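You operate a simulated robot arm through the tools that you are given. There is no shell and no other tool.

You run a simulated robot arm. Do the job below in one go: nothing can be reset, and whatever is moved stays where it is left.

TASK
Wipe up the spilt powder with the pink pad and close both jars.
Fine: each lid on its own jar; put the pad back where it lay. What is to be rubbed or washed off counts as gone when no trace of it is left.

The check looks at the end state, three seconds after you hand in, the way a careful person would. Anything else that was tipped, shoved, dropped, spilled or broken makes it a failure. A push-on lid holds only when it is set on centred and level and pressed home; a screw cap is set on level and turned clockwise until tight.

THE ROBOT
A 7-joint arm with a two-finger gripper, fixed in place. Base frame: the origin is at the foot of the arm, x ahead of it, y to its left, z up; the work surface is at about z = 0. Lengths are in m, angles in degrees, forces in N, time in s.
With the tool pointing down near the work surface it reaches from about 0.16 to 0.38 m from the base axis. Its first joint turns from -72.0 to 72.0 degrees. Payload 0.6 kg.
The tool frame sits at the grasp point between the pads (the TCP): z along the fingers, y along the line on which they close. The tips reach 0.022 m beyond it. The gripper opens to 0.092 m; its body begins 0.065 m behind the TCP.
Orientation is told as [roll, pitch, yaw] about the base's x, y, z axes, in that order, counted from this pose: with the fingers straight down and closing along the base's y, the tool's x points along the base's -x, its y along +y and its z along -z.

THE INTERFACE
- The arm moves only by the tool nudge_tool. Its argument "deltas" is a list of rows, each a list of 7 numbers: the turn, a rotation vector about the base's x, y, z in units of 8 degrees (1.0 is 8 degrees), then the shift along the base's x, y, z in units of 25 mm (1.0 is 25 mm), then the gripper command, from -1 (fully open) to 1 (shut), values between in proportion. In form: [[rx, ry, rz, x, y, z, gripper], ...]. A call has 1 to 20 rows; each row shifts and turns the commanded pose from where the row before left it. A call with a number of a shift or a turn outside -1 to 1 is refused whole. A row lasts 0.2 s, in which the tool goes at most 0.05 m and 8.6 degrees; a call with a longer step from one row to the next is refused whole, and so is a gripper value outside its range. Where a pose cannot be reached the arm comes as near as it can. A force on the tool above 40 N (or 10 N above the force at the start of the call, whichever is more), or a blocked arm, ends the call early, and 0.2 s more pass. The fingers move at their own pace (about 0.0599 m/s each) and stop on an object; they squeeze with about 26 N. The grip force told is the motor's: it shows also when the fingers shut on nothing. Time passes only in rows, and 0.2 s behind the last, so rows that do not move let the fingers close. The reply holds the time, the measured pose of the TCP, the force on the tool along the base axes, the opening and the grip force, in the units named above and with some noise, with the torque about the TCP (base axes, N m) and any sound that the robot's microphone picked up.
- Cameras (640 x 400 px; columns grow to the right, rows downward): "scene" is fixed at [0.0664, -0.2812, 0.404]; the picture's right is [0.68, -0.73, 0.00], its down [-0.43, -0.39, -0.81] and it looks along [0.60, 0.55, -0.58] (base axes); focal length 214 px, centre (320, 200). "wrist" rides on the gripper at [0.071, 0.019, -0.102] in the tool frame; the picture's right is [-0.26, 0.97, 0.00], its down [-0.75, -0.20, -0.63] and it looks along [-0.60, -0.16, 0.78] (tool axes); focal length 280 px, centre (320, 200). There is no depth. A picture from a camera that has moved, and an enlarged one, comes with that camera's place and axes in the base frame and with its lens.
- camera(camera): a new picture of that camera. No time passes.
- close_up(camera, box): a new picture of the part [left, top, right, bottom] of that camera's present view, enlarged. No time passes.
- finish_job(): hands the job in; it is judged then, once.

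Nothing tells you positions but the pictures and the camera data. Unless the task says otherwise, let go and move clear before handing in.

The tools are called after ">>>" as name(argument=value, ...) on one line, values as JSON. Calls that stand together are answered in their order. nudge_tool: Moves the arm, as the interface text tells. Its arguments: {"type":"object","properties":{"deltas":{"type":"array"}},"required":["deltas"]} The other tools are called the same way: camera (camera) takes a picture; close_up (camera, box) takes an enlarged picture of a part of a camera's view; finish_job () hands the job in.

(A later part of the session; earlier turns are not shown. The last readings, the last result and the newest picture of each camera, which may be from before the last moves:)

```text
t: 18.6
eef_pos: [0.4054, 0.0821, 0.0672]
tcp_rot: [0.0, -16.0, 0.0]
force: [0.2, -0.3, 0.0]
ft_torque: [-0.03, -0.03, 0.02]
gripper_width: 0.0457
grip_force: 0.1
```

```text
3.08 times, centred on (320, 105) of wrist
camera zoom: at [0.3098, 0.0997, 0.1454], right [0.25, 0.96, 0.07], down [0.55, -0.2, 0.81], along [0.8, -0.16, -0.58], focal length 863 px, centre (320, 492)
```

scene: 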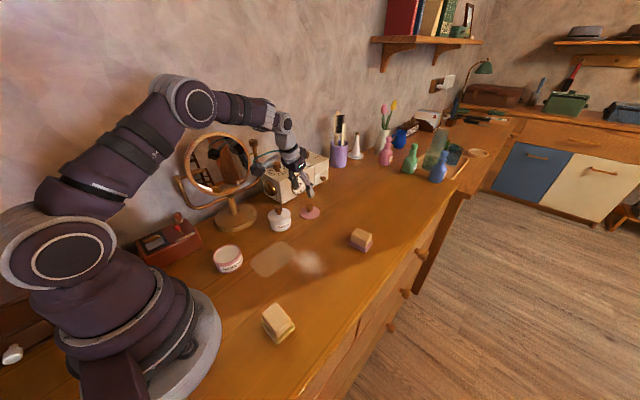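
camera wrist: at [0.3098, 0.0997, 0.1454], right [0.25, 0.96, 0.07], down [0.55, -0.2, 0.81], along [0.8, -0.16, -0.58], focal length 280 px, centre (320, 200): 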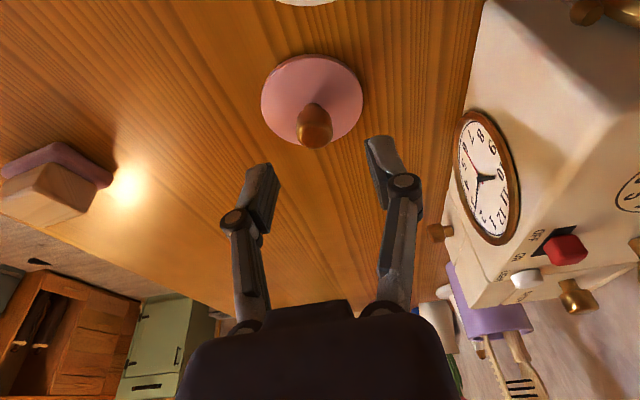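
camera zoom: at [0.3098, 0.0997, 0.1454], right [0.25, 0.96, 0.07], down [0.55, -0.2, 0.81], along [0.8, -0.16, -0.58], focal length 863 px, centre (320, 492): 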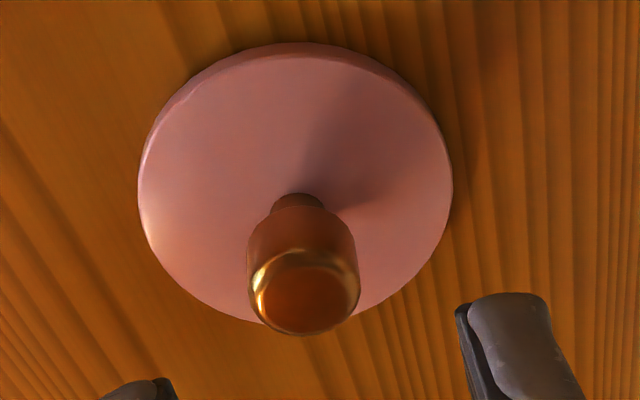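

The knob is at (0.410, 0.080), which matches. I'll descend to z = 0.032 and close on it.

>>> nudge_tool(deltas=[[0, 0, 0, 0.03, -0.03, -0.5, 0], [0, 0, 0, 0, 0, -0.5, 0], [0, 0, 0, 0, 0, -0.3, 0], [0, 0, 0, 0, 0, -0.1, 0], [0, 0, 0, 0, 0, 0, 0]])

>>> camera(camera="wrist")

>>> close_up(camera="scene", box=[240, 140, 360, 240])

```text
t: 19.8
eef_pos: [0.4082, 0.0786, 0.031]
tcp_rot: [-0.1, -16.0, 0.0]
force: [0.3, -1.0, 0.7]
ft_torque: [0.01, 0.03, 0.02]
gripper_width: 0.0459
grip_force: 0.0
```

```text
taken
camera wrist: at [0.3116, 0.0978, 0.11], right [0.25, 0.97, 0.07], down [0.55, -0.2, 0.81], along [0.8, -0.16, -0.58], focal length 280 px, centre (320, 200)
```

wrist: 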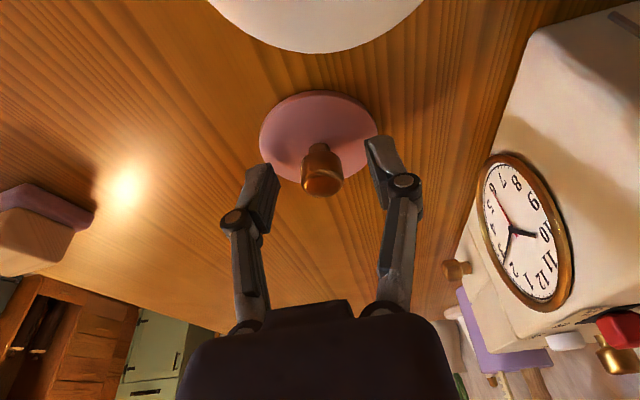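

```text
4.00 times, centred on (300, 190) of scene
camera zoom: at [0.0664, -0.2812, 0.404], right [0.68, -0.73, 0.0], down [-0.43, -0.39, -0.81], along [0.6, 0.55, -0.58], focal length 858 px, centre (400, 240)
```

zoom: 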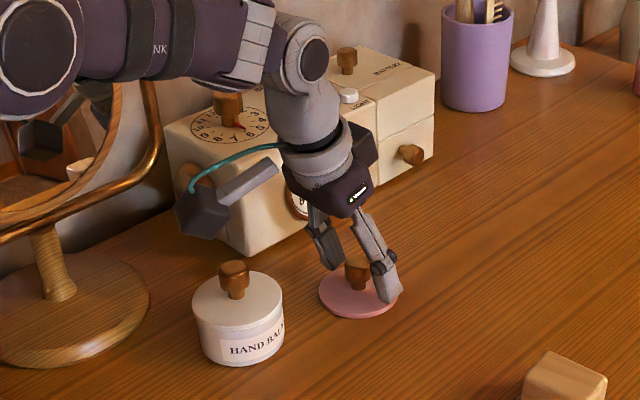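

The fingers straddle the pink knob. I'll nudge 1 mm in y and close.

>>> nudge_tool(deltas=[[0, 0, 0, 0, 0.04, 0.02, 0.2], [0, 0, 0, 0, 0, 0, 0.4], [0, 0, 0, 0, 0, 0, 0.6], [0, 0, 0, 0, 0, 0, 1], [0, 0, 0, 0, 0, 0, 1], [0, 0, 0, 0, 0, 0, 1]])

>>> camera(camera="wrist")

```text
t: 21.2
eef_pos: [0.4056, 0.0802, 0.0313]
tcp_rot: [0.0, -16.0, 0.1]
force: [-0.5, 1.1, 0.5]
ft_torque: [-0.01, -0.03, 0.01]
gripper_width: 0.0182
grip_force: 26.0
```

```text
taken
camera wrist: at [0.3106, 0.0987, 0.1107], right [0.25, 0.97, 0.07], down [0.55, -0.2, 0.81], along [0.8, -0.16, -0.58], focal length 280 px, centre (320, 200)
```

wrist: 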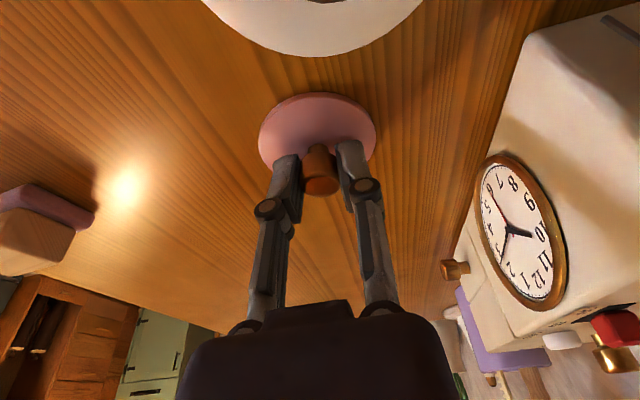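

Gripped at 18 mm. I'll set this lid down closer in, at about (0.355, 0.035), so I can re-grip it with the tool straight down for the jar near the base.

>>> nudge_tool(deltas=[[0, 0, 0, 0, 0, 0.3, 1], [0, 0, 0, 0, 0, 0.6, 1], [0, 0, 0, 0, 0, 0.6, 1], [0, 0, 0, -0.5, -0.4, 0, 1], [0, 0, 0, -0.6, -0.5, 0, 1], [0, 0, 0, -0.6, -0.5, 0, 1], [0, 0, 0, -0.5, -0.4, 0, 1], [0, 0, 0, 0, 0, 0, 1]])

>>> camera(camera="wrist")

>>> close_up(camera="scene", box=[240, 150, 360, 250])

```text
t: 23.0
eef_pos: [0.3526, 0.0359, 0.0686]
tcp_rot: [0.0, -16.0, 0.0]
force: [-0.4, -1.7, 0.4]
ft_torque: [-0.02, -0.02, 0.03]
gripper_width: 0.018
grip_force: 25.7
```

```text
taken
camera wrist: at [0.2549, 0.0543, 0.1472], right [0.25, 0.97, 0.07], down [0.55, -0.2, 0.81], along [0.8, -0.16, -0.58], focal length 280 px, centre (320, 200)
```

wrist: 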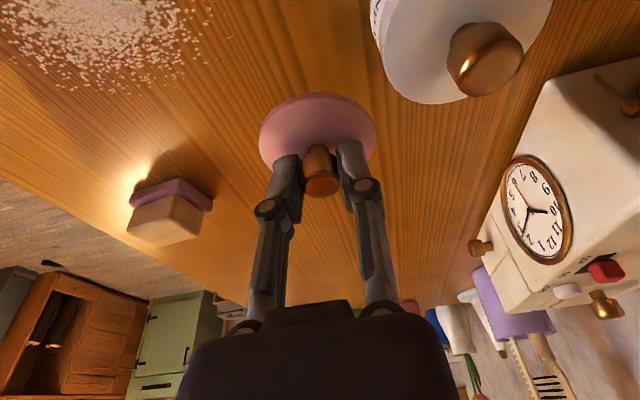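

```text
4.00 times, centred on (300, 200) of scene
camera zoom: at [0.0664, -0.2812, 0.404], right [0.68, -0.73, 0.0], down [-0.43, -0.39, -0.81], along [0.6, 0.55, -0.58], focal length 858 px, centre (400, 200)
```

zoom: 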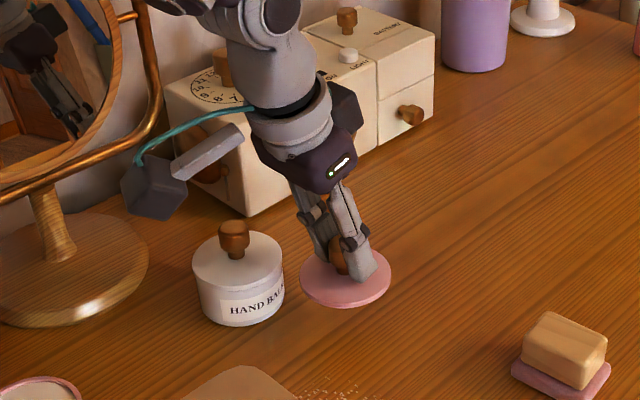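

The lid is level and held over free table. I'll lower it to the surface and let go.

>>> nudge_tool(deltas=[[0, 0, 0, 0, 0, -0.6, 1], [0, 0, 0, 0, 0, -0.5, 1], [0, 0, 0, 0, 0, -0.3, 1], [0, 0, 0, 0, 0, -0.08, 1], [0, 0, 0, 0, 0, 0, 1], [0, 0, 0, 0, 0, 0, 0.5], [0, 0, 0, 0, 0, 0, 0.1], [0, 0, 0, 0, 0, 0, 0], [0, 0, 0, 0, 0, 0, 0]])

>>> camera(camera="wrist")

```text
t: 25.0
eef_pos: [0.3515, 0.0342, 0.0315]
tcp_rot: [0.0, -15.9, 0.1]
force: [0.5, 0.1, 0.2]
ft_torque: [0.03, -0.04, 0.0]
gripper_width: 0.0459
grip_force: 0.1
```

```text
taken
camera wrist: at [0.2557, 0.0538, 0.1106], right [0.25, 0.97, 0.07], down [0.55, -0.2, 0.81], along [0.8, -0.16, -0.58], focal length 280 px, centre (320, 200)
```

wrist: 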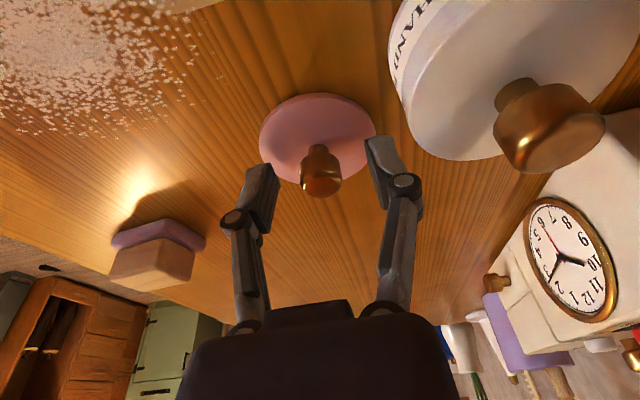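

The lid is down and upright. I'll go up, straighten the tool and re-measure the lid from above.

>>> nudge_tool(deltas=[[0, 0, 0, 0, 0, 0.5, 0], [0, 0, 0, 0, 0, 0.8, 0], [0, 0, 0, 0, 0, 0.7, 0], [0, 1, 0, 0, 0, 0, 0], [0, 1, 0, 0, 0, 0, 0], [0, 0, 0, 0, 0, 0, 0]])

>>> camera(camera="wrist")

>>> close_up(camera="wrist", box=[250, 60, 390, 180])

```text
t: 26.4
eef_pos: [0.3529, 0.0341, 0.0825]
tcp_rot: [0.0, 0.1, -0.1]
force: [0.3, 0.1, -0.1]
ft_torque: [0.02, 0.02, 0.01]
gripper_width: 0.0456
grip_force: 0.1
```

```text
taken
camera wrist: at [0.2811, 0.0528, 0.1846], right [0.26, 0.96, 0.0], down [0.75, -0.2, 0.62], along [0.6, -0.16, -0.78], focal length 280 px, centre (320, 200)
```

wrist: 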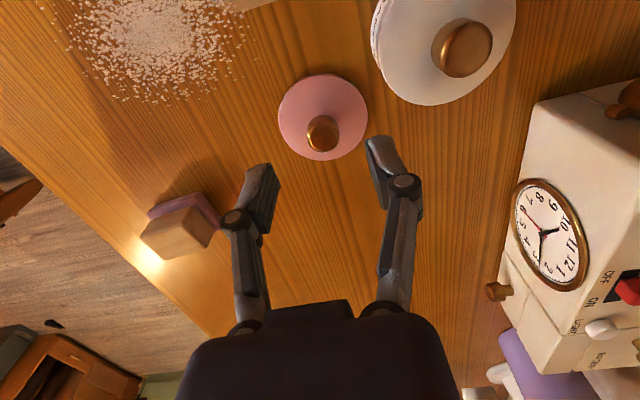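

```text
3.33 times, centred on (320, 120) of wrist
camera zoom: at [0.2811, 0.0528, 0.1846], right [0.26, 0.96, 0.0], down [0.75, -0.2, 0.62], along [0.6, -0.16, -0.78], focal length 935 px, centre (320, 467)
```

zoom: 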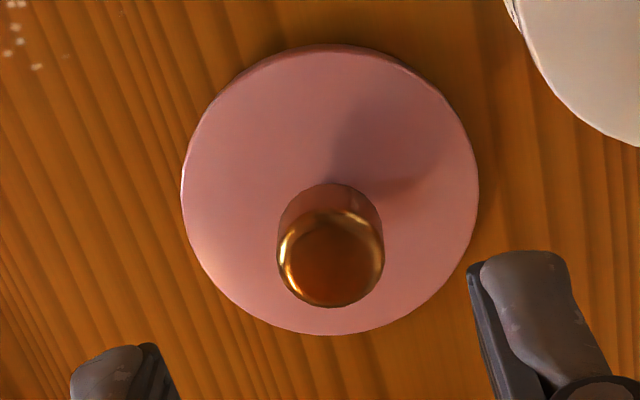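

The lid sits at (0.3556, 0.0348). I'll descend with the tool straight down and grip the knob again.

>>> nudge_tool(deltas=[[0, 0, 0, 0.14, 0.04, -0.5, 0], [0, 0, 0, 0, 0, -0.6, 0], [0, 0, 0, 0, 0, -0.6, 0], [0, 0, 0, 0, 0, -0.3, 0], [0, 0, 0, 0, 0, -0.06, 0], [0, 0, 0, 0, 0, 0, 0.2], [0, 0, 0, 0, 0, 0, 0.4], [0, 0, 0, 0, 0, 0, 0.6], [0, 0, 0, 0, 0, 0, 1], [0, 0, 0, 0, 0, 0, 1], [0, 0, 0, 0, 0, 0, 1]])

>>> camera(camera="wrist")

```text
t: 28.8
eef_pos: [0.3562, 0.0348, 0.03]
tcp_rot: [0.0, 0.0, 0.0]
force: [0.8, -0.4, 0.7]
ft_torque: [0.0, 0.02, -0.02]
gripper_width: 0.0182
grip_force: 26.4
```

```text
taken
camera wrist: at [0.2845, 0.0541, 0.1321], right [0.26, 0.96, 0.0], down [0.75, -0.2, 0.63], along [0.6, -0.16, -0.78], focal length 280 px, centre (320, 200)
```

wrist: 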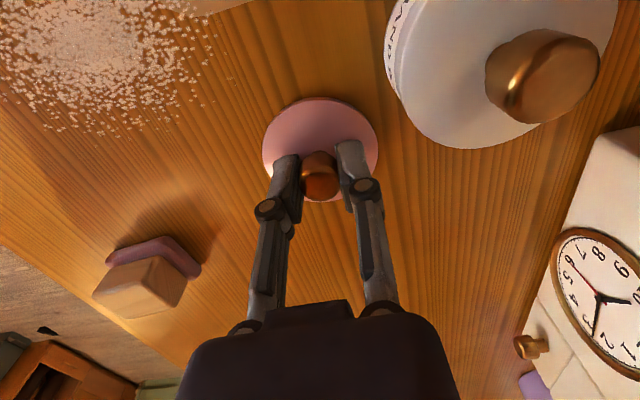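

The pink knob is gripped again, this time vertically. I'll lift it clear and measure the pink jar's rim in the fixed camera.

>>> nudge_tool(deltas=[[0, 0, 0, 0, 0, 0.4, 1], [0, 0, 0, 0, 0, 0.8, 1], [0, 0, 0, 0, 0, 0.8, 1], [0, 0, 0, 0, 0, 0.8, 1], [0, 0, 0, 0, 0, 0.8, 1], [0, 0, 0, 0, 0, 0, 1]])

>>> close_up(camera="scene", box=[208, 240, 248, 276])

>>> camera(camera="scene")

```text
t: 30.2
eef_pos: [0.3558, 0.0351, 0.1214]
tcp_rot: [0.1, 0.1, 0.1]
force: [0.4, 0.5, -0.1]
ft_torque: [0.01, 0.02, -0.02]
gripper_width: 0.0181
grip_force: 26.1
```

```text
11.11 times, centred on (228, 258) of scene
camera zoom: at [0.0664, -0.2812, 0.404], right [0.68, -0.73, 0.0], down [-0.43, -0.39, -0.81], along [0.6, 0.55, -0.58], focal length 2383 px, centre (1342, -444)
```

zoom: 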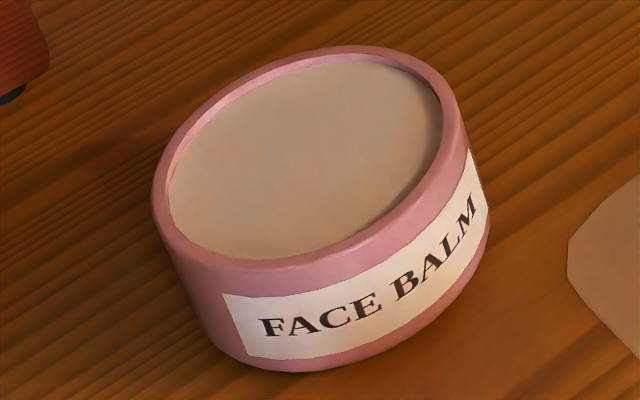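

```text
taken
```

scene: 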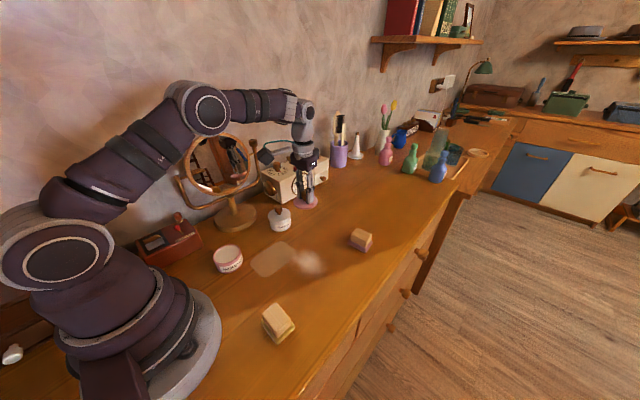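

The pink jar centre is at about (0.159, 0.0855). I'll carry the lid most of the way there and check clearances near the base.

>>> nudge_tool(deltas=[[0, 0, 0, -0.6, 0.15, 0, 1], [0, 0, 0, -0.8, 0.2, 0, 1], [0, 0, 0, -0.8, 0.2, 0, 1], [0, 0, 0, -0.8, 0.2, 0, 1], [0, 0, 0, -0.8, 0.2, 0, 1], [0, 0, 0, -0.8, 0.25, 0, 1], [0, 0, 0, -0.8, 0.25, 0, 1], [0, 0, 0, -0.6, 0.25, 0, 1], [0, 0, 0, 0, 0, 0, 1]])

>>> camera(camera="wrist")

>>> camera(camera="scene")

```text
t: 32.2
eef_pos: [0.2023, 0.0748, 0.1216]
tcp_rot: [0.0, 0.0, 0.0]
force: [-0.5, -0.3, 0.2]
ft_torque: [-0.04, -0.01, 0.01]
gripper_width: 0.0178
grip_force: 26.0
```

```text
taken
camera wrist: at [0.1323, 0.0944, 0.2213], right [0.26, 0.97, 0.0], down [0.75, -0.2, 0.63], along [0.6, -0.16, -0.78], focal length 280 px, centre (320, 200)
```

wrist: 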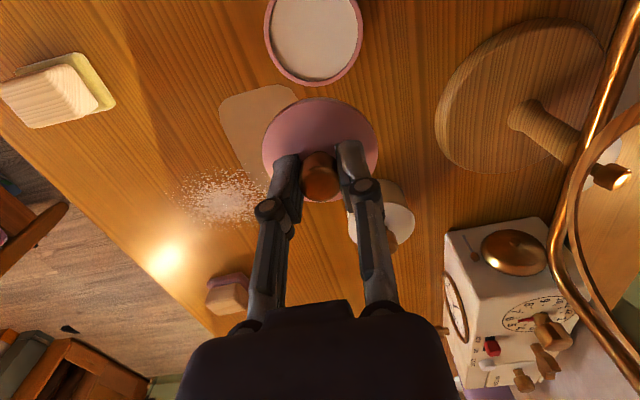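

```text
taken
```

scene: 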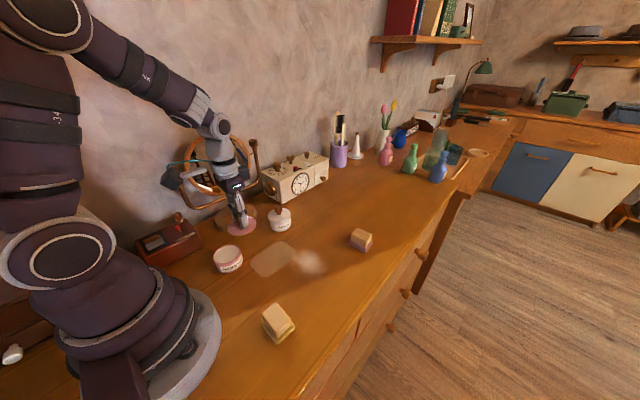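

The pink jar shows at the top of the wrist view. I'll zoom in to measure its rim.

>>> close_up(camera="wrist", box=[255, 0, 375, 90])

>>> close_up(camera="wrist", box=[255, 90, 390, 210])

```text
4.44 times, centred on (315, 45) of wrist
camera zoom: at [0.1323, 0.0944, 0.2213], right [0.26, 0.97, 0.0], down [0.75, -0.2, 0.63], along [0.6, -0.16, -0.78], focal length 1246 px, centre (342, 889)
```

zoom: 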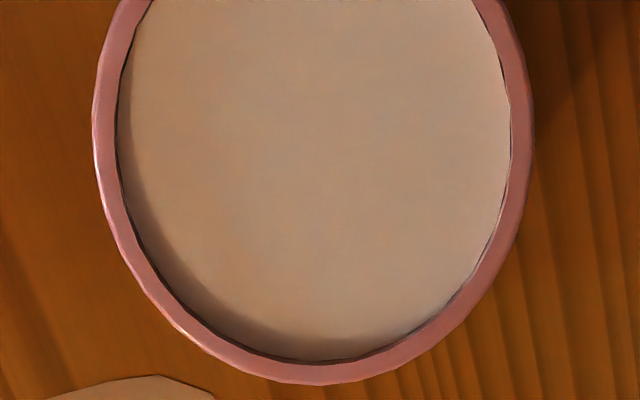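

```text
3.33 times, centred on (322, 150) of wrist
camera zoom: at [0.1323, 0.0944, 0.2213], right [0.26, 0.97, 0.0], down [0.75, -0.2, 0.63], along [0.6, -0.16, -0.78], focal length 935 px, centre (312, 367)
```

zoom: 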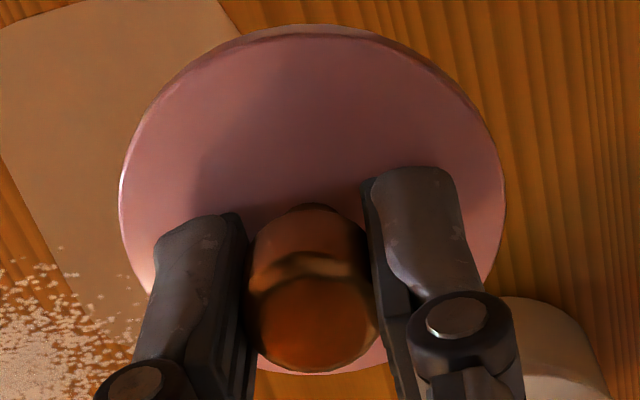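

The two estimates put the pink jar at about (0.158, 0.0845). I'll hover the lid over it with about 28 mm of clearance and compare in both cameras.

>>> nudge_tool(deltas=[[0, 0, 0, -0.5, 0.1, 0, 1], [0, 0, 0, -0.6, 0.14, 0, 1], [0, 0, 0, -0.5, 0.14, -0.4, 1], [0, 0, 0, -0.19, 0, -0.8, 1], [0, 0, 0, 0, 0, 0, 1], [0, 0, 0, 0, 0, 0, 1]])

>>> camera(camera="wrist")

>>> close_up(camera="scene", box=[190, 200, 270, 280])

```text
t: 33.6
eef_pos: [0.1598, 0.0873, 0.0914]
tcp_rot: [0.0, 0.0, 0.0]
force: [-0.4, -1.0, 0.1]
ft_torque: [0.03, -0.02, -0.05]
gripper_width: 0.0179
grip_force: 26.0
```

```text
taken
camera wrist: at [0.0881, 0.1055, 0.1932], right [0.26, 0.96, 0.0], down [0.75, -0.2, 0.63], along [0.6, -0.16, -0.78], focal length 280 px, centre (320, 200)
```

wrist: 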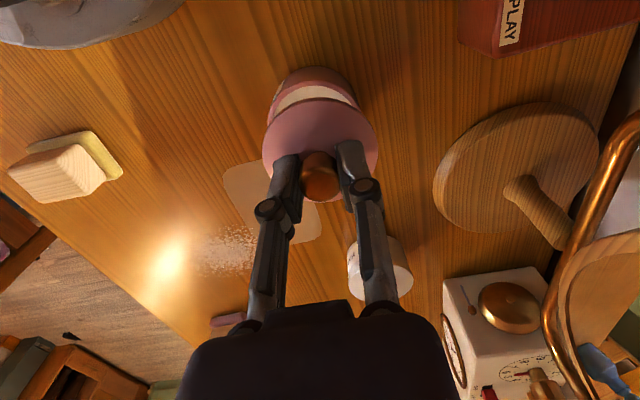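

```text
5.00 times, centred on (230, 240) of scene
camera zoom: at [0.0664, -0.2812, 0.404], right [0.68, -0.73, 0.0], down [-0.43, -0.39, -0.81], along [0.6, 0.55, -0.58], focal length 1072 px, centre (770, 0)
```

zoom: 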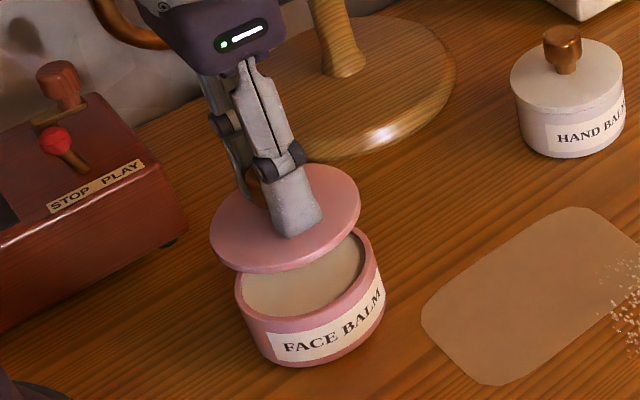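

The pose settled about 2 mm off, so I'll correct that and lower to a few millimetres above the rim.

>>> nudge_tool(deltas=[[0, 0, 0, -0.05, -0.08, -0.3, 1], [0, 0, 0, 0, 0, -0.4, 1], [0, 0, 0, 0, 0, -0.2, 1], [0, 0, 0, 0, 0, 0, 1], [0, 0, 0, 0, 0, 0, 1]])

>>> close_up(camera="wrist", box=[265, 78, 375, 140])

>>> close_up(camera="scene", box=[206, 236, 250, 276])

>>> close_up(camera="wrist", box=[255, 60, 390, 210])

```text
t: 34.8
eef_pos: [0.1598, 0.0865, 0.0673]
tcp_rot: [0.0, 0.0, 0.1]
force: [-1.0, -0.5, -0.1]
ft_torque: [0.03, 0.01, 0.0]
gripper_width: 0.0179
grip_force: 25.6
```

```text
5.82 times, centred on (320, 109) of wrist
camera zoom: at [0.0884, 0.1051, 0.1703], right [0.26, 0.97, 0.0], down [0.75, -0.2, 0.63], along [0.6, -0.16, -0.78], focal length 1631 px, centre (320, 730)
```

zoom: 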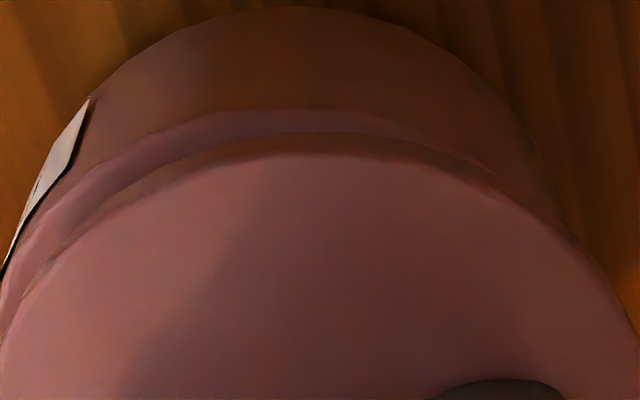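

```text
10.00 times, centred on (228, 256) of scene
camera zoom: at [0.0664, -0.2812, 0.404], right [0.68, -0.73, 0.0], down [-0.43, -0.39, -0.81], along [0.6, 0.55, -0.58], focal length 2145 px, centre (1240, -360)
```

zoom: 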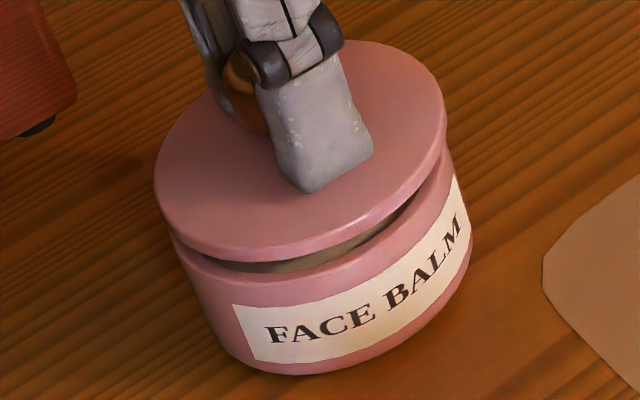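

```text
2.67 times, centred on (322, 135) of wrist
camera zoom: at [0.0884, 0.1051, 0.1703], right [0.26, 0.97, 0.0], down [0.75, -0.2, 0.63], along [0.6, -0.16, -0.78], focal length 748 px, centre (313, 373)
```

zoom: 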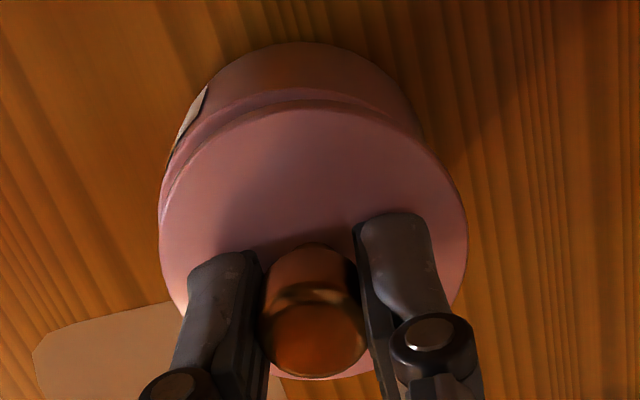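

In the wrist view the jar sits about 2.4 mm to the left of the lid, and the fixed camera agrees. I'll shift by (-1, -2.1) mm and check again.

>>> nudge_tool(deltas=[[0, 0, 0, -0.04, -0.085, 0, 1], [0, 0, 0, 0, 0, 0, 1], [0, 0, 0, 0, 0, 0, 1]])

>>> close_up(camera="wrist", box=[265, 78, 375, 140])

>>> close_up(camera="scene", box=[206, 236, 250, 276])

```text
t: 35.6
eef_pos: [0.1573, 0.0815, 0.0683]
tcp_rot: [0.0, 0.0, 0.0]
force: [0.1, 0.7, -0.2]
ft_torque: [0.0, 0.02, -0.06]
gripper_width: 0.0179
grip_force: 26.1
```

```text
5.82 times, centred on (320, 109) of wrist
camera zoom: at [0.0867, 0.102, 0.1705], right [0.26, 0.96, 0.0], down [0.75, -0.2, 0.62], along [0.6, -0.16, -0.78], focal length 1631 px, centre (320, 730)
```

zoom: 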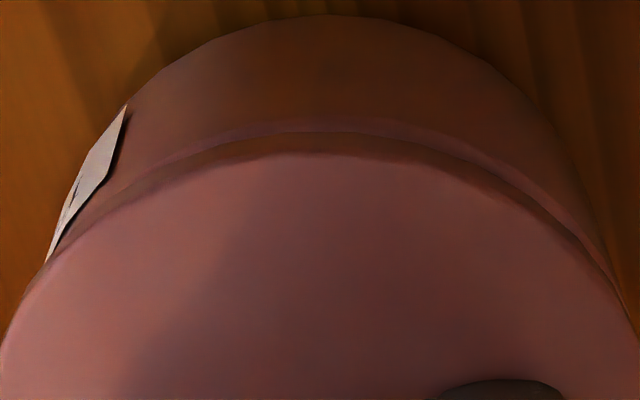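

```text
10.00 times, centred on (228, 256) of scene
camera zoom: at [0.0664, -0.2812, 0.404], right [0.68, -0.73, 0.0], down [-0.43, -0.39, -0.81], along [0.6, 0.55, -0.58], focal length 2145 px, centre (1240, -360)
```

zoom: 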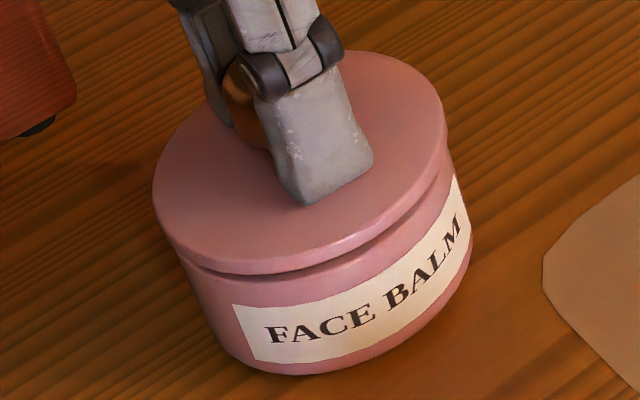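

That moved slightly more than intended, and the remaining error is about half a millimetre. I'll make a small correction and look again.

>>> nudge_tool(deltas=[[0, 0, 0, 0.024, 0.028, 0, 1], [0, 0, 0, 0, 0, 0, 1], [0, 0, 0, 0, 0, 0, 1], [0, 0, 0, 0, 0, 0, 1]])

>>> close_up(camera="wrist", box=[265, 78, 375, 140])

>>> close_up(camera="scene", box=[206, 236, 250, 276])

```text
t: 36.6
eef_pos: [0.159, 0.0843, 0.0679]
tcp_rot: [0.0, 0.0, 0.0]
force: [-0.1, 0.0, -0.1]
ft_torque: [-0.01, 0.01, 0.04]
gripper_width: 0.018
grip_force: 25.8
```

```text
5.82 times, centred on (320, 109) of wrist
camera zoom: at [0.088, 0.103, 0.1705], right [0.26, 0.97, 0.0], down [0.75, -0.2, 0.63], along [0.6, -0.16, -0.78], focal length 1631 px, centre (320, 730)
```

zoom: 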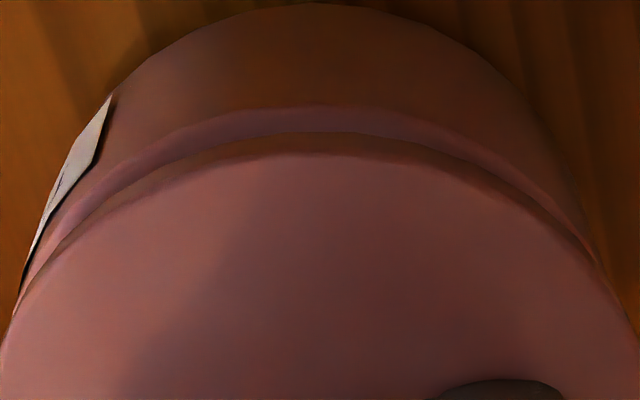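

```text
10.00 times, centred on (228, 256) of scene
camera zoom: at [0.0664, -0.2812, 0.404], right [0.68, -0.73, 0.0], down [-0.43, -0.39, -0.81], along [0.6, 0.55, -0.58], focal length 2145 px, centre (1240, -360)
```

zoom: 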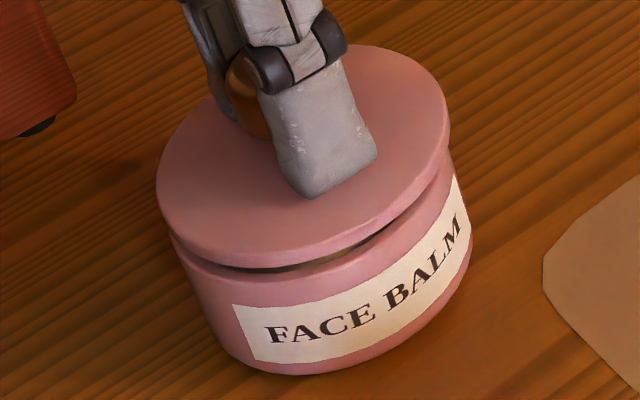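

The alignment is now within about 0.5 mm, with a slight correction left to make. I'll lower gently and press.

>>> nudge_tool(deltas=[[0, 0, 0, -0.015, -0.012, 0, 1], [0, 0, 0, 0, 0, -0.08, 1], [0, 0, 0, 0, 0, 0, 1]])

>>> close_up(camera="wrist", box=[265, 78, 375, 140])

>>> close_up(camera="scene", box=[206, 236, 250, 276])

```text
t: 37.4
eef_pos: [0.1589, 0.0836, 0.0667]
tcp_rot: [0.0, 0.0, 0.0]
force: [0.1, 0.2, -0.4]
ft_torque: [-0.01, -0.01, -0.03]
gripper_width: 0.0184
grip_force: 26.5
```

```text
5.82 times, centred on (320, 109) of wrist
camera zoom: at [0.0883, 0.1023, 0.1686], right [0.26, 0.97, 0.0], down [0.75, -0.2, 0.63], along [0.6, -0.16, -0.78], focal length 1631 px, centre (320, 730)
```

zoom: 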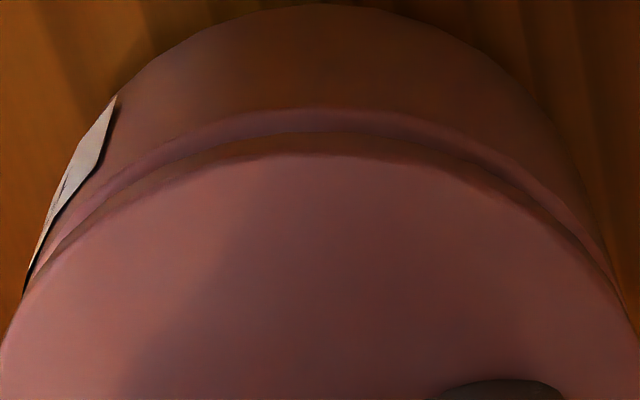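

```text
10.00 times, centred on (228, 256) of scene
camera zoom: at [0.0664, -0.2812, 0.404], right [0.68, -0.73, 0.0], down [-0.43, -0.39, -0.81], along [0.6, 0.55, -0.58], focal length 2145 px, centre (1240, -360)
```

zoom: 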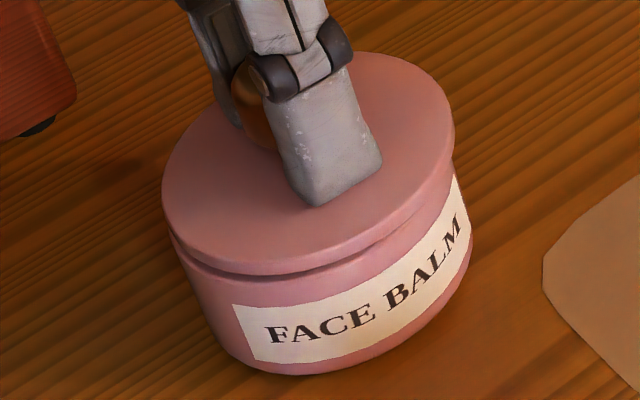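

The lid sits about 1 mm too far forward, so I'll shift it back by that much. Then I'll press down.

>>> nudge_tool(deltas=[[0, 0, 0, -0.036, 0.018, 0, 1], [0, 0, 0, 0, 0, 0, 1], [0, 0, 0, 0, 0, 0, 1]])

>>> close_up(camera="wrist", box=[265, 78, 375, 140])

>>> close_up(camera="scene", box=[206, 236, 250, 276])

```text
t: 38.2
eef_pos: [0.1563, 0.0836, 0.067]
tcp_rot: [0.0, 0.0, 0.1]
force: [-0.4, 0.5, -0.2]
ft_torque: [-0.05, -0.02, -0.03]
gripper_width: 0.0178
grip_force: 26.6
```

```text
5.82 times, centred on (320, 109) of wrist
camera zoom: at [0.0869, 0.1028, 0.1688], right [0.26, 0.97, 0.0], down [0.75, -0.2, 0.63], along [0.6, -0.16, -0.78], focal length 1631 px, centre (320, 730)
```

zoom: 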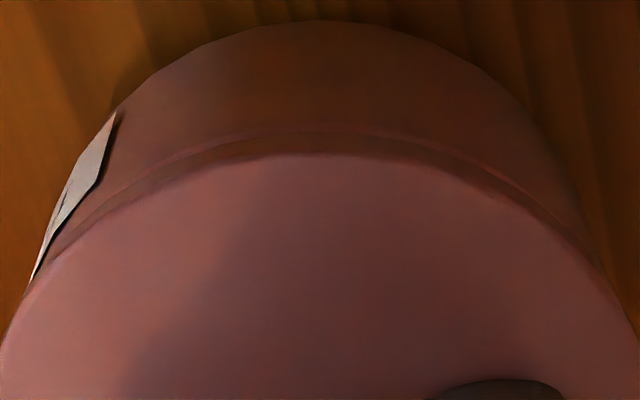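

```text
10.00 times, centred on (228, 256) of scene
camera zoom: at [0.0664, -0.2812, 0.404], right [0.68, -0.73, 0.0], down [-0.43, -0.39, -0.81], along [0.6, 0.55, -0.58], focal length 2145 px, centre (1240, -360)
```

zoom: 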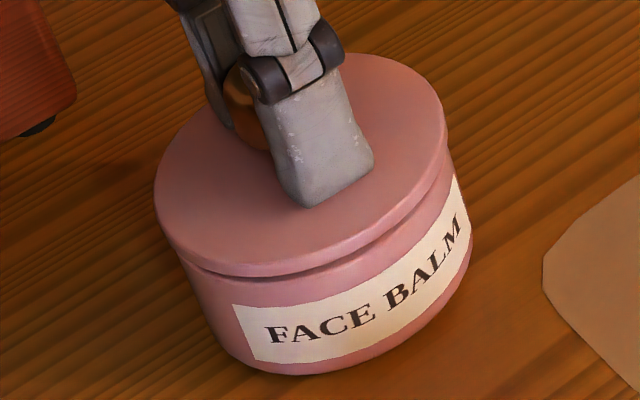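

Aligned to within half a millimetre in both views. I'll press down now.

>>> nudge_tool(deltas=[[0, 0, 0, 0.014, 0.005, -0.04, 1], [0, 0, 0, 0, 0, -0.06, 1], [0, 0, 0, 0, 0, -0.04, 1], [0, 0, 0, 0, 0, 0, 1]])

>>> close_up(camera="scene", box=[206, 236, 250, 276])

```text
t: 39.0
eef_pos: [0.1589, 0.0838, 0.063]
tcp_rot: [-0.1, 0.0, 0.0]
force: [-1.3, -1.5, 15.8]
ft_torque: [-0.01, -0.02, 0.01]
gripper_width: 0.0179
grip_force: 26.4
heard: snap
stopped in row 4: the force on the tool passed its limit at 45 N (the readings are from after the stop); the commanded pose is now the measured one
```

```text
10.00 times, centred on (228, 256) of scene
camera zoom: at [0.0663, -0.2812, 0.404], right [0.68, -0.73, 0.0], down [-0.43, -0.39, -0.81], along [0.6, 0.55, -0.58], focal length 2145 px, centre (1240, -360)
```

zoom: 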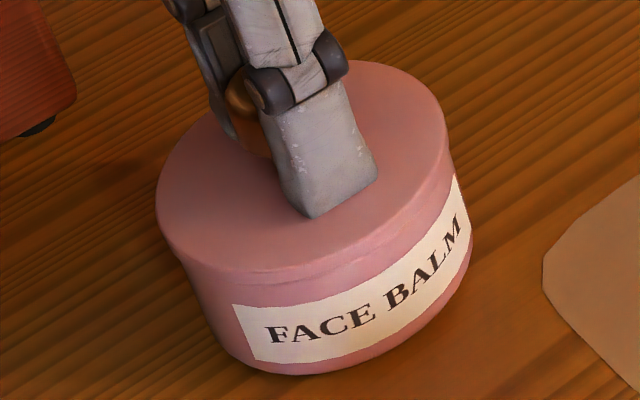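

It snapped, and the pink lid is flush on its jar. I'll relieve the load, open and lift straight up.

>>> nudge_tool(deltas=[[0, 0, 0, 0, 0, 0.03, 1], [0, 0, 0, 0, 0, 0, 0.5], [0, 0, 0, 0, 0, 0, 0.1], [0, 0, 0, 0, 0, 0, 0], [0, 0, 0, 0, 0, 0, 0], [0, 0, 0, 0, 0, 0.5, 0], [0, 0, 0, 0, 0, 0.9, 0], [0, 0, 0, 0, 0, 0.9, 0], [0, 0, 0, 0, 0, 0.5, 0], [0, 0, 0, 0, 0, 0, 0]])

>>> camera(camera="wrist")

>>> close_up(camera="scene", box=[190, 190, 320, 280])

```text
t: 41.2
eef_pos: [0.1568, 0.0852, 0.1354]
tcp_rot: [0.0, 0.0, 0.0]
force: [0.5, 0.5, 1.0]
ft_torque: [-0.01, 0.0, 0.04]
gripper_width: 0.0459
grip_force: 0.0
```

```text
taken
camera wrist: at [0.0864, 0.1043, 0.2385], right [0.26, 0.97, 0.0], down [0.75, -0.2, 0.63], along [0.6, -0.16, -0.78], focal length 280 px, centre (320, 200)
```

wrist: 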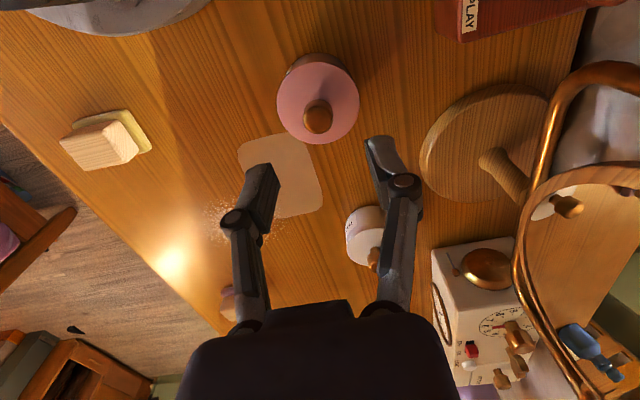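

```text
4.44 times, centred on (255, 235) of scene
camera zoom: at [0.0664, -0.2812, 0.404], right [0.68, -0.73, 0.0], down [-0.43, -0.39, -0.81], along [0.6, 0.55, -0.58], focal length 953 px, centre (609, 44)
```

zoom: 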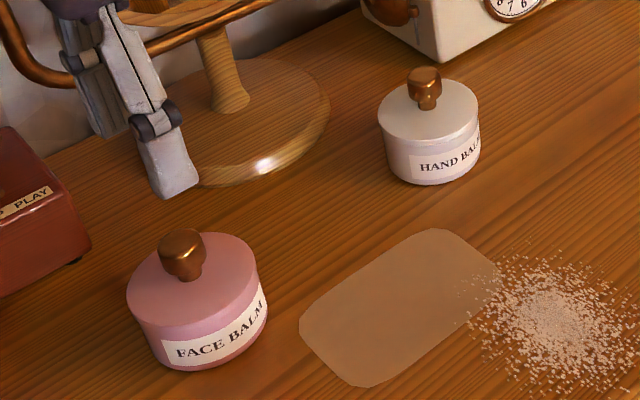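

Both jars are closed and nothing else has moved. Now I'll look at the pad again for the grip height and the thickness of the pink layer.

>>> close_up(camera="scene", box=[342, 222, 380, 256])

>>> close_up(camera="scene", box=[265, 235, 345, 285])

>>> close_up(camera="scene", box=[205, 195, 305, 280])

```text
11.76 times, centred on (361, 239) of scene
camera zoom: at [0.0664, -0.2812, 0.404], right [0.68, -0.73, 0.0], down [-0.43, -0.39, -0.81], along [0.6, 0.55, -0.58], focal length 2523 px, centre (-162, -259)
```

zoom: 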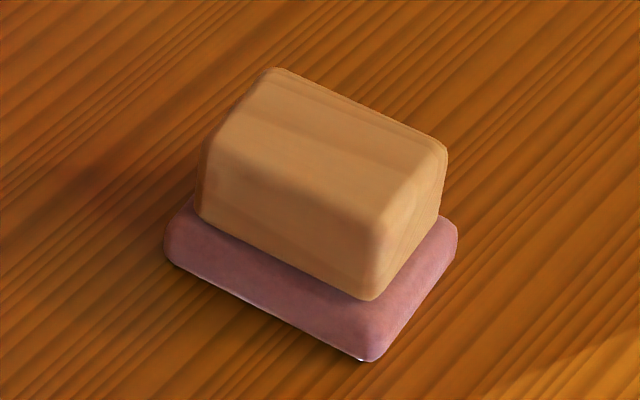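

```text
8.00 times, centred on (305, 260) of scene
camera zoom: at [0.0664, -0.2812, 0.404], right [0.68, -0.73, 0.0], down [-0.43, -0.39, -0.81], along [0.6, 0.55, -0.58], focal length 1716 px, centre (440, -280)
```

zoom: 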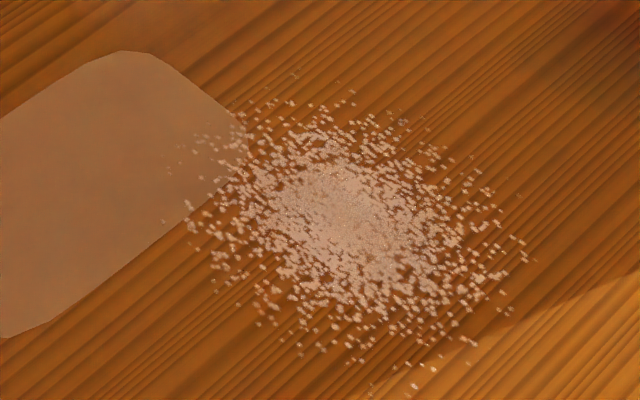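

```text
4.71 times, centred on (255, 238) of scene
camera zoom: at [0.0664, -0.2812, 0.404], right [0.68, -0.73, 0.0], down [-0.43, -0.39, -0.81], along [0.6, 0.55, -0.58], focal length 1009 px, centre (626, 24)
```

zoom: 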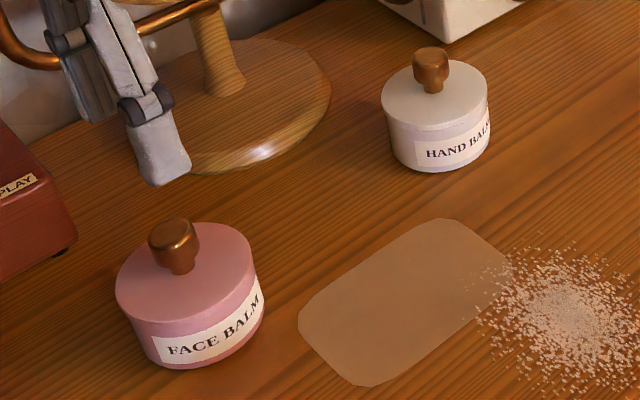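

The pad's pink layer is about 8 mm thick, and the handle runs from z = 0.008 to 0.031 and is about 41 mm wide in y. I'll move above the pad, tilt 16° outward and add 5° of yaw to match it.

>>> nudge_tool(deltas=[[0, 0, 0, 0.5, -0.5, 0, -0.2], [0, 0, 0, 0.77, -0.74, 0, -0.44], [0, 0, 0, 0.77, -0.74, 0, -0.44], [0, 0, 0, 0.77, -0.74, 0, -0.44], [0, 0, 0, 0.77, -0.74, 0, -0.44], [0, 0, 0, 0.77, -0.74, 0, -0.44], [0, 0, 0, 0.77, -0.74, 0, -0.44], [0, 0, 0, 0.77, -0.74, 0, -0.44], [0, 0, 0, 0.77, -0.74, 0, -0.44], [0, 0, 0, 0.77, -0.74, 0, -0.44], [0, 0, 0, 0.3, -0.23, 0, -0.44], [0, -1, 0, 0, 0, 0, -0.44], [0, -1, 0, 0, 0, 0, -0.44], [0, 0, 0.625, 0, 0, 0, -0.44], [0, 0, 0, 0, 0, 0, -0.44], [0, 0, 0, 0, 0, 0, -0.44]])

>>> camera(camera="wrist")

>>> camera(camera="scene")

```text
t: 44.6
eef_pos: [0.3509, -0.1007, 0.134]
tcp_rot: [0.0, -16.0, 5.0]
force: [-0.2, -0.1, 0.2]
ft_torque: [0.01, 0.0, -0.04]
gripper_width: 0.0664
grip_force: 0.0
```

```text
taken
camera wrist: at [0.2532, -0.0902, 0.212], right [0.17, 0.98, 0.07], down [0.57, -0.16, 0.81], along [0.81, -0.09, -0.58], focal length 280 px, centre (320, 200)
```

wrist: 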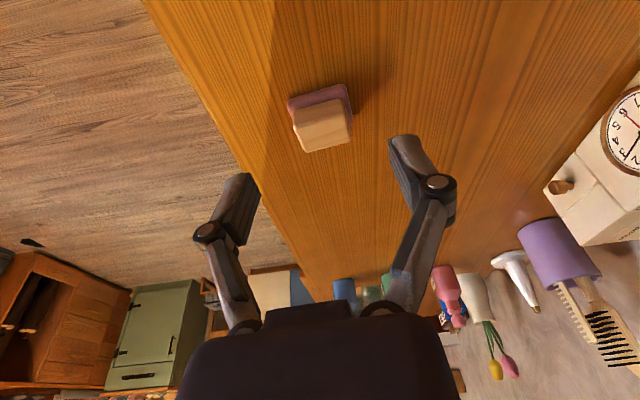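

```text
taken
```

scene: 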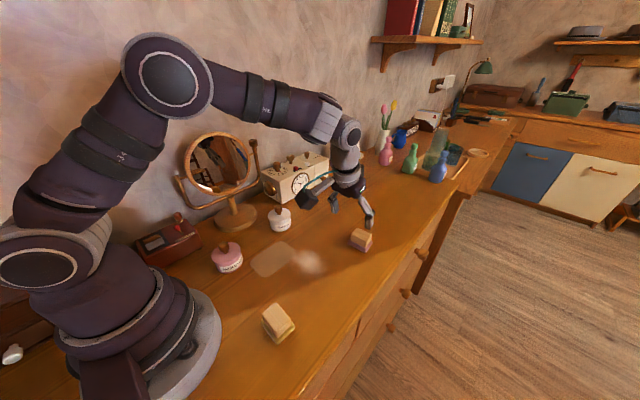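

I'll zoom on the pad to check how its handle faces line up with the fingers.

>>> close_up(camera="wrist", box=[275, 70, 365, 160])

```text
4.44 times, centred on (320, 115) of wrist
camera zoom: at [0.2532, -0.0902, 0.212], right [0.17, 0.98, 0.07], down [0.57, -0.16, 0.81], along [0.81, -0.09, -0.58], focal length 1246 px, centre (320, 578)
```

zoom: 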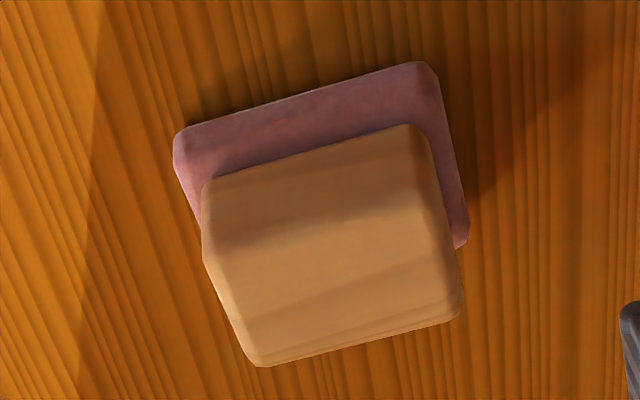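

The pad's yaw is about 5.7° and its handle is centred at (0.4115, -0.0998). I'll move over it and down to about z = 0.08, checking that it is within reach.

>>> nudge_tool(deltas=[[0, 0, 0.0875, 0.563, 0.005, -0.54, -0.44], [0, 0, 0, 0.563, 0.005, -0.54, -0.44], [0, 0, 0, 0.563, 0.005, -0.54, -0.44], [0, 0, 0, 0.563, 0.005, -0.54, -0.44], [0, 0, 0, 0, 0, 0, -0.44], [0, 0, 0, 0, 0, 0, -0.44]])

>>> camera(camera="wrist")

>>> close_up(camera="wrist", box=[250, 50, 390, 200])

```text
t: 46.0
eef_pos: [0.4067, -0.1012, 0.0779]
tcp_rot: [0.0, -16.0, 5.7]
force: [0.5, 0.0, 0.6]
ft_torque: [-0.03, 0.0, 0.01]
gripper_width: 0.0665
grip_force: 0.1
```

```text
taken
camera wrist: at [0.3088, -0.0919, 0.1571], right [0.15, 0.99, 0.07], down [0.57, -0.15, 0.81], along [0.81, -0.08, -0.58], focal length 280 px, centre (320, 200)
```

wrist: 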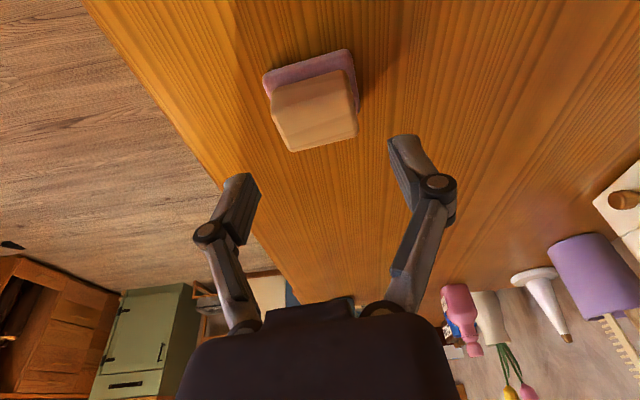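

```text
2.67 times, centred on (320, 125) of wrist
camera zoom: at [0.3088, -0.0919, 0.1571], right [0.15, 0.99, 0.07], down [0.57, -0.15, 0.81], along [0.81, -0.08, -0.58], focal length 748 px, centre (320, 400)
```

zoom: 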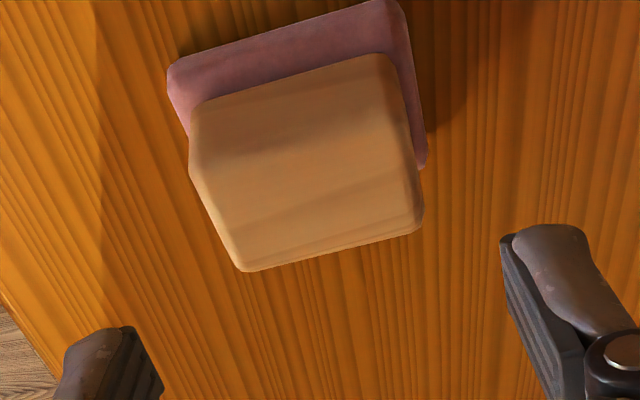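

Reach is fine here. I'll descend to just above the handle and check the finger gaps on both sides.

>>> nudge_tool(deltas=[[0, 0, 0, 0.01, 0.02, -0.5, -0.44], [0, 0, 0, 0, 0, -0.46, -0.44], [0, 0, 0, 0, 0, 0, -0.44], [0, 0, 0, 0, 0, 0, -0.44]])

>>> close_up(camera="wrist", box=[220, 60, 420, 230])

>>> close_up(camera="scene", box=[320, 190, 410, 270])

```text
t: 47.0
eef_pos: [0.4069, -0.101, 0.054]
tcp_rot: [0.0, -16.1, 5.7]
force: [-1.2, -0.5, -0.4]
ft_torque: [0.0, -0.02, 0.01]
gripper_width: 0.0664
grip_force: 0.0
```

```text
2.35 times, centred on (320, 145) of wrist
camera zoom: at [0.3082, -0.0911, 0.1339], right [0.15, 0.99, 0.07], down [0.57, -0.15, 0.81], along [0.81, -0.08, -0.58], focal length 660 px, centre (320, 329)
```

zoom: 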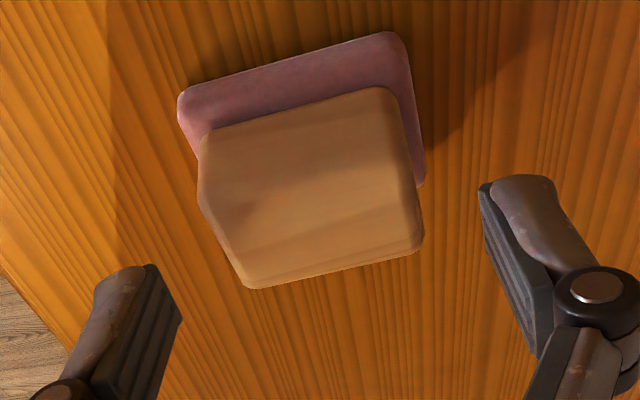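

```text
5.00 times, centred on (365, 230) of scene
camera zoom: at [0.0664, -0.2812, 0.404], right [0.68, -0.73, 0.0], down [-0.43, -0.39, -0.81], along [0.6, 0.55, -0.58], focal length 1072 px, centre (95, 50)
```

zoom: 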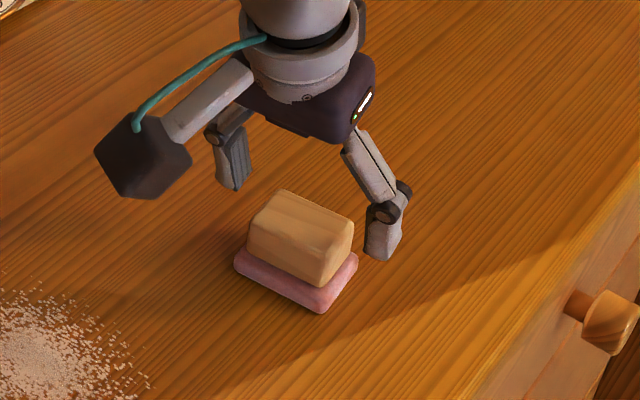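

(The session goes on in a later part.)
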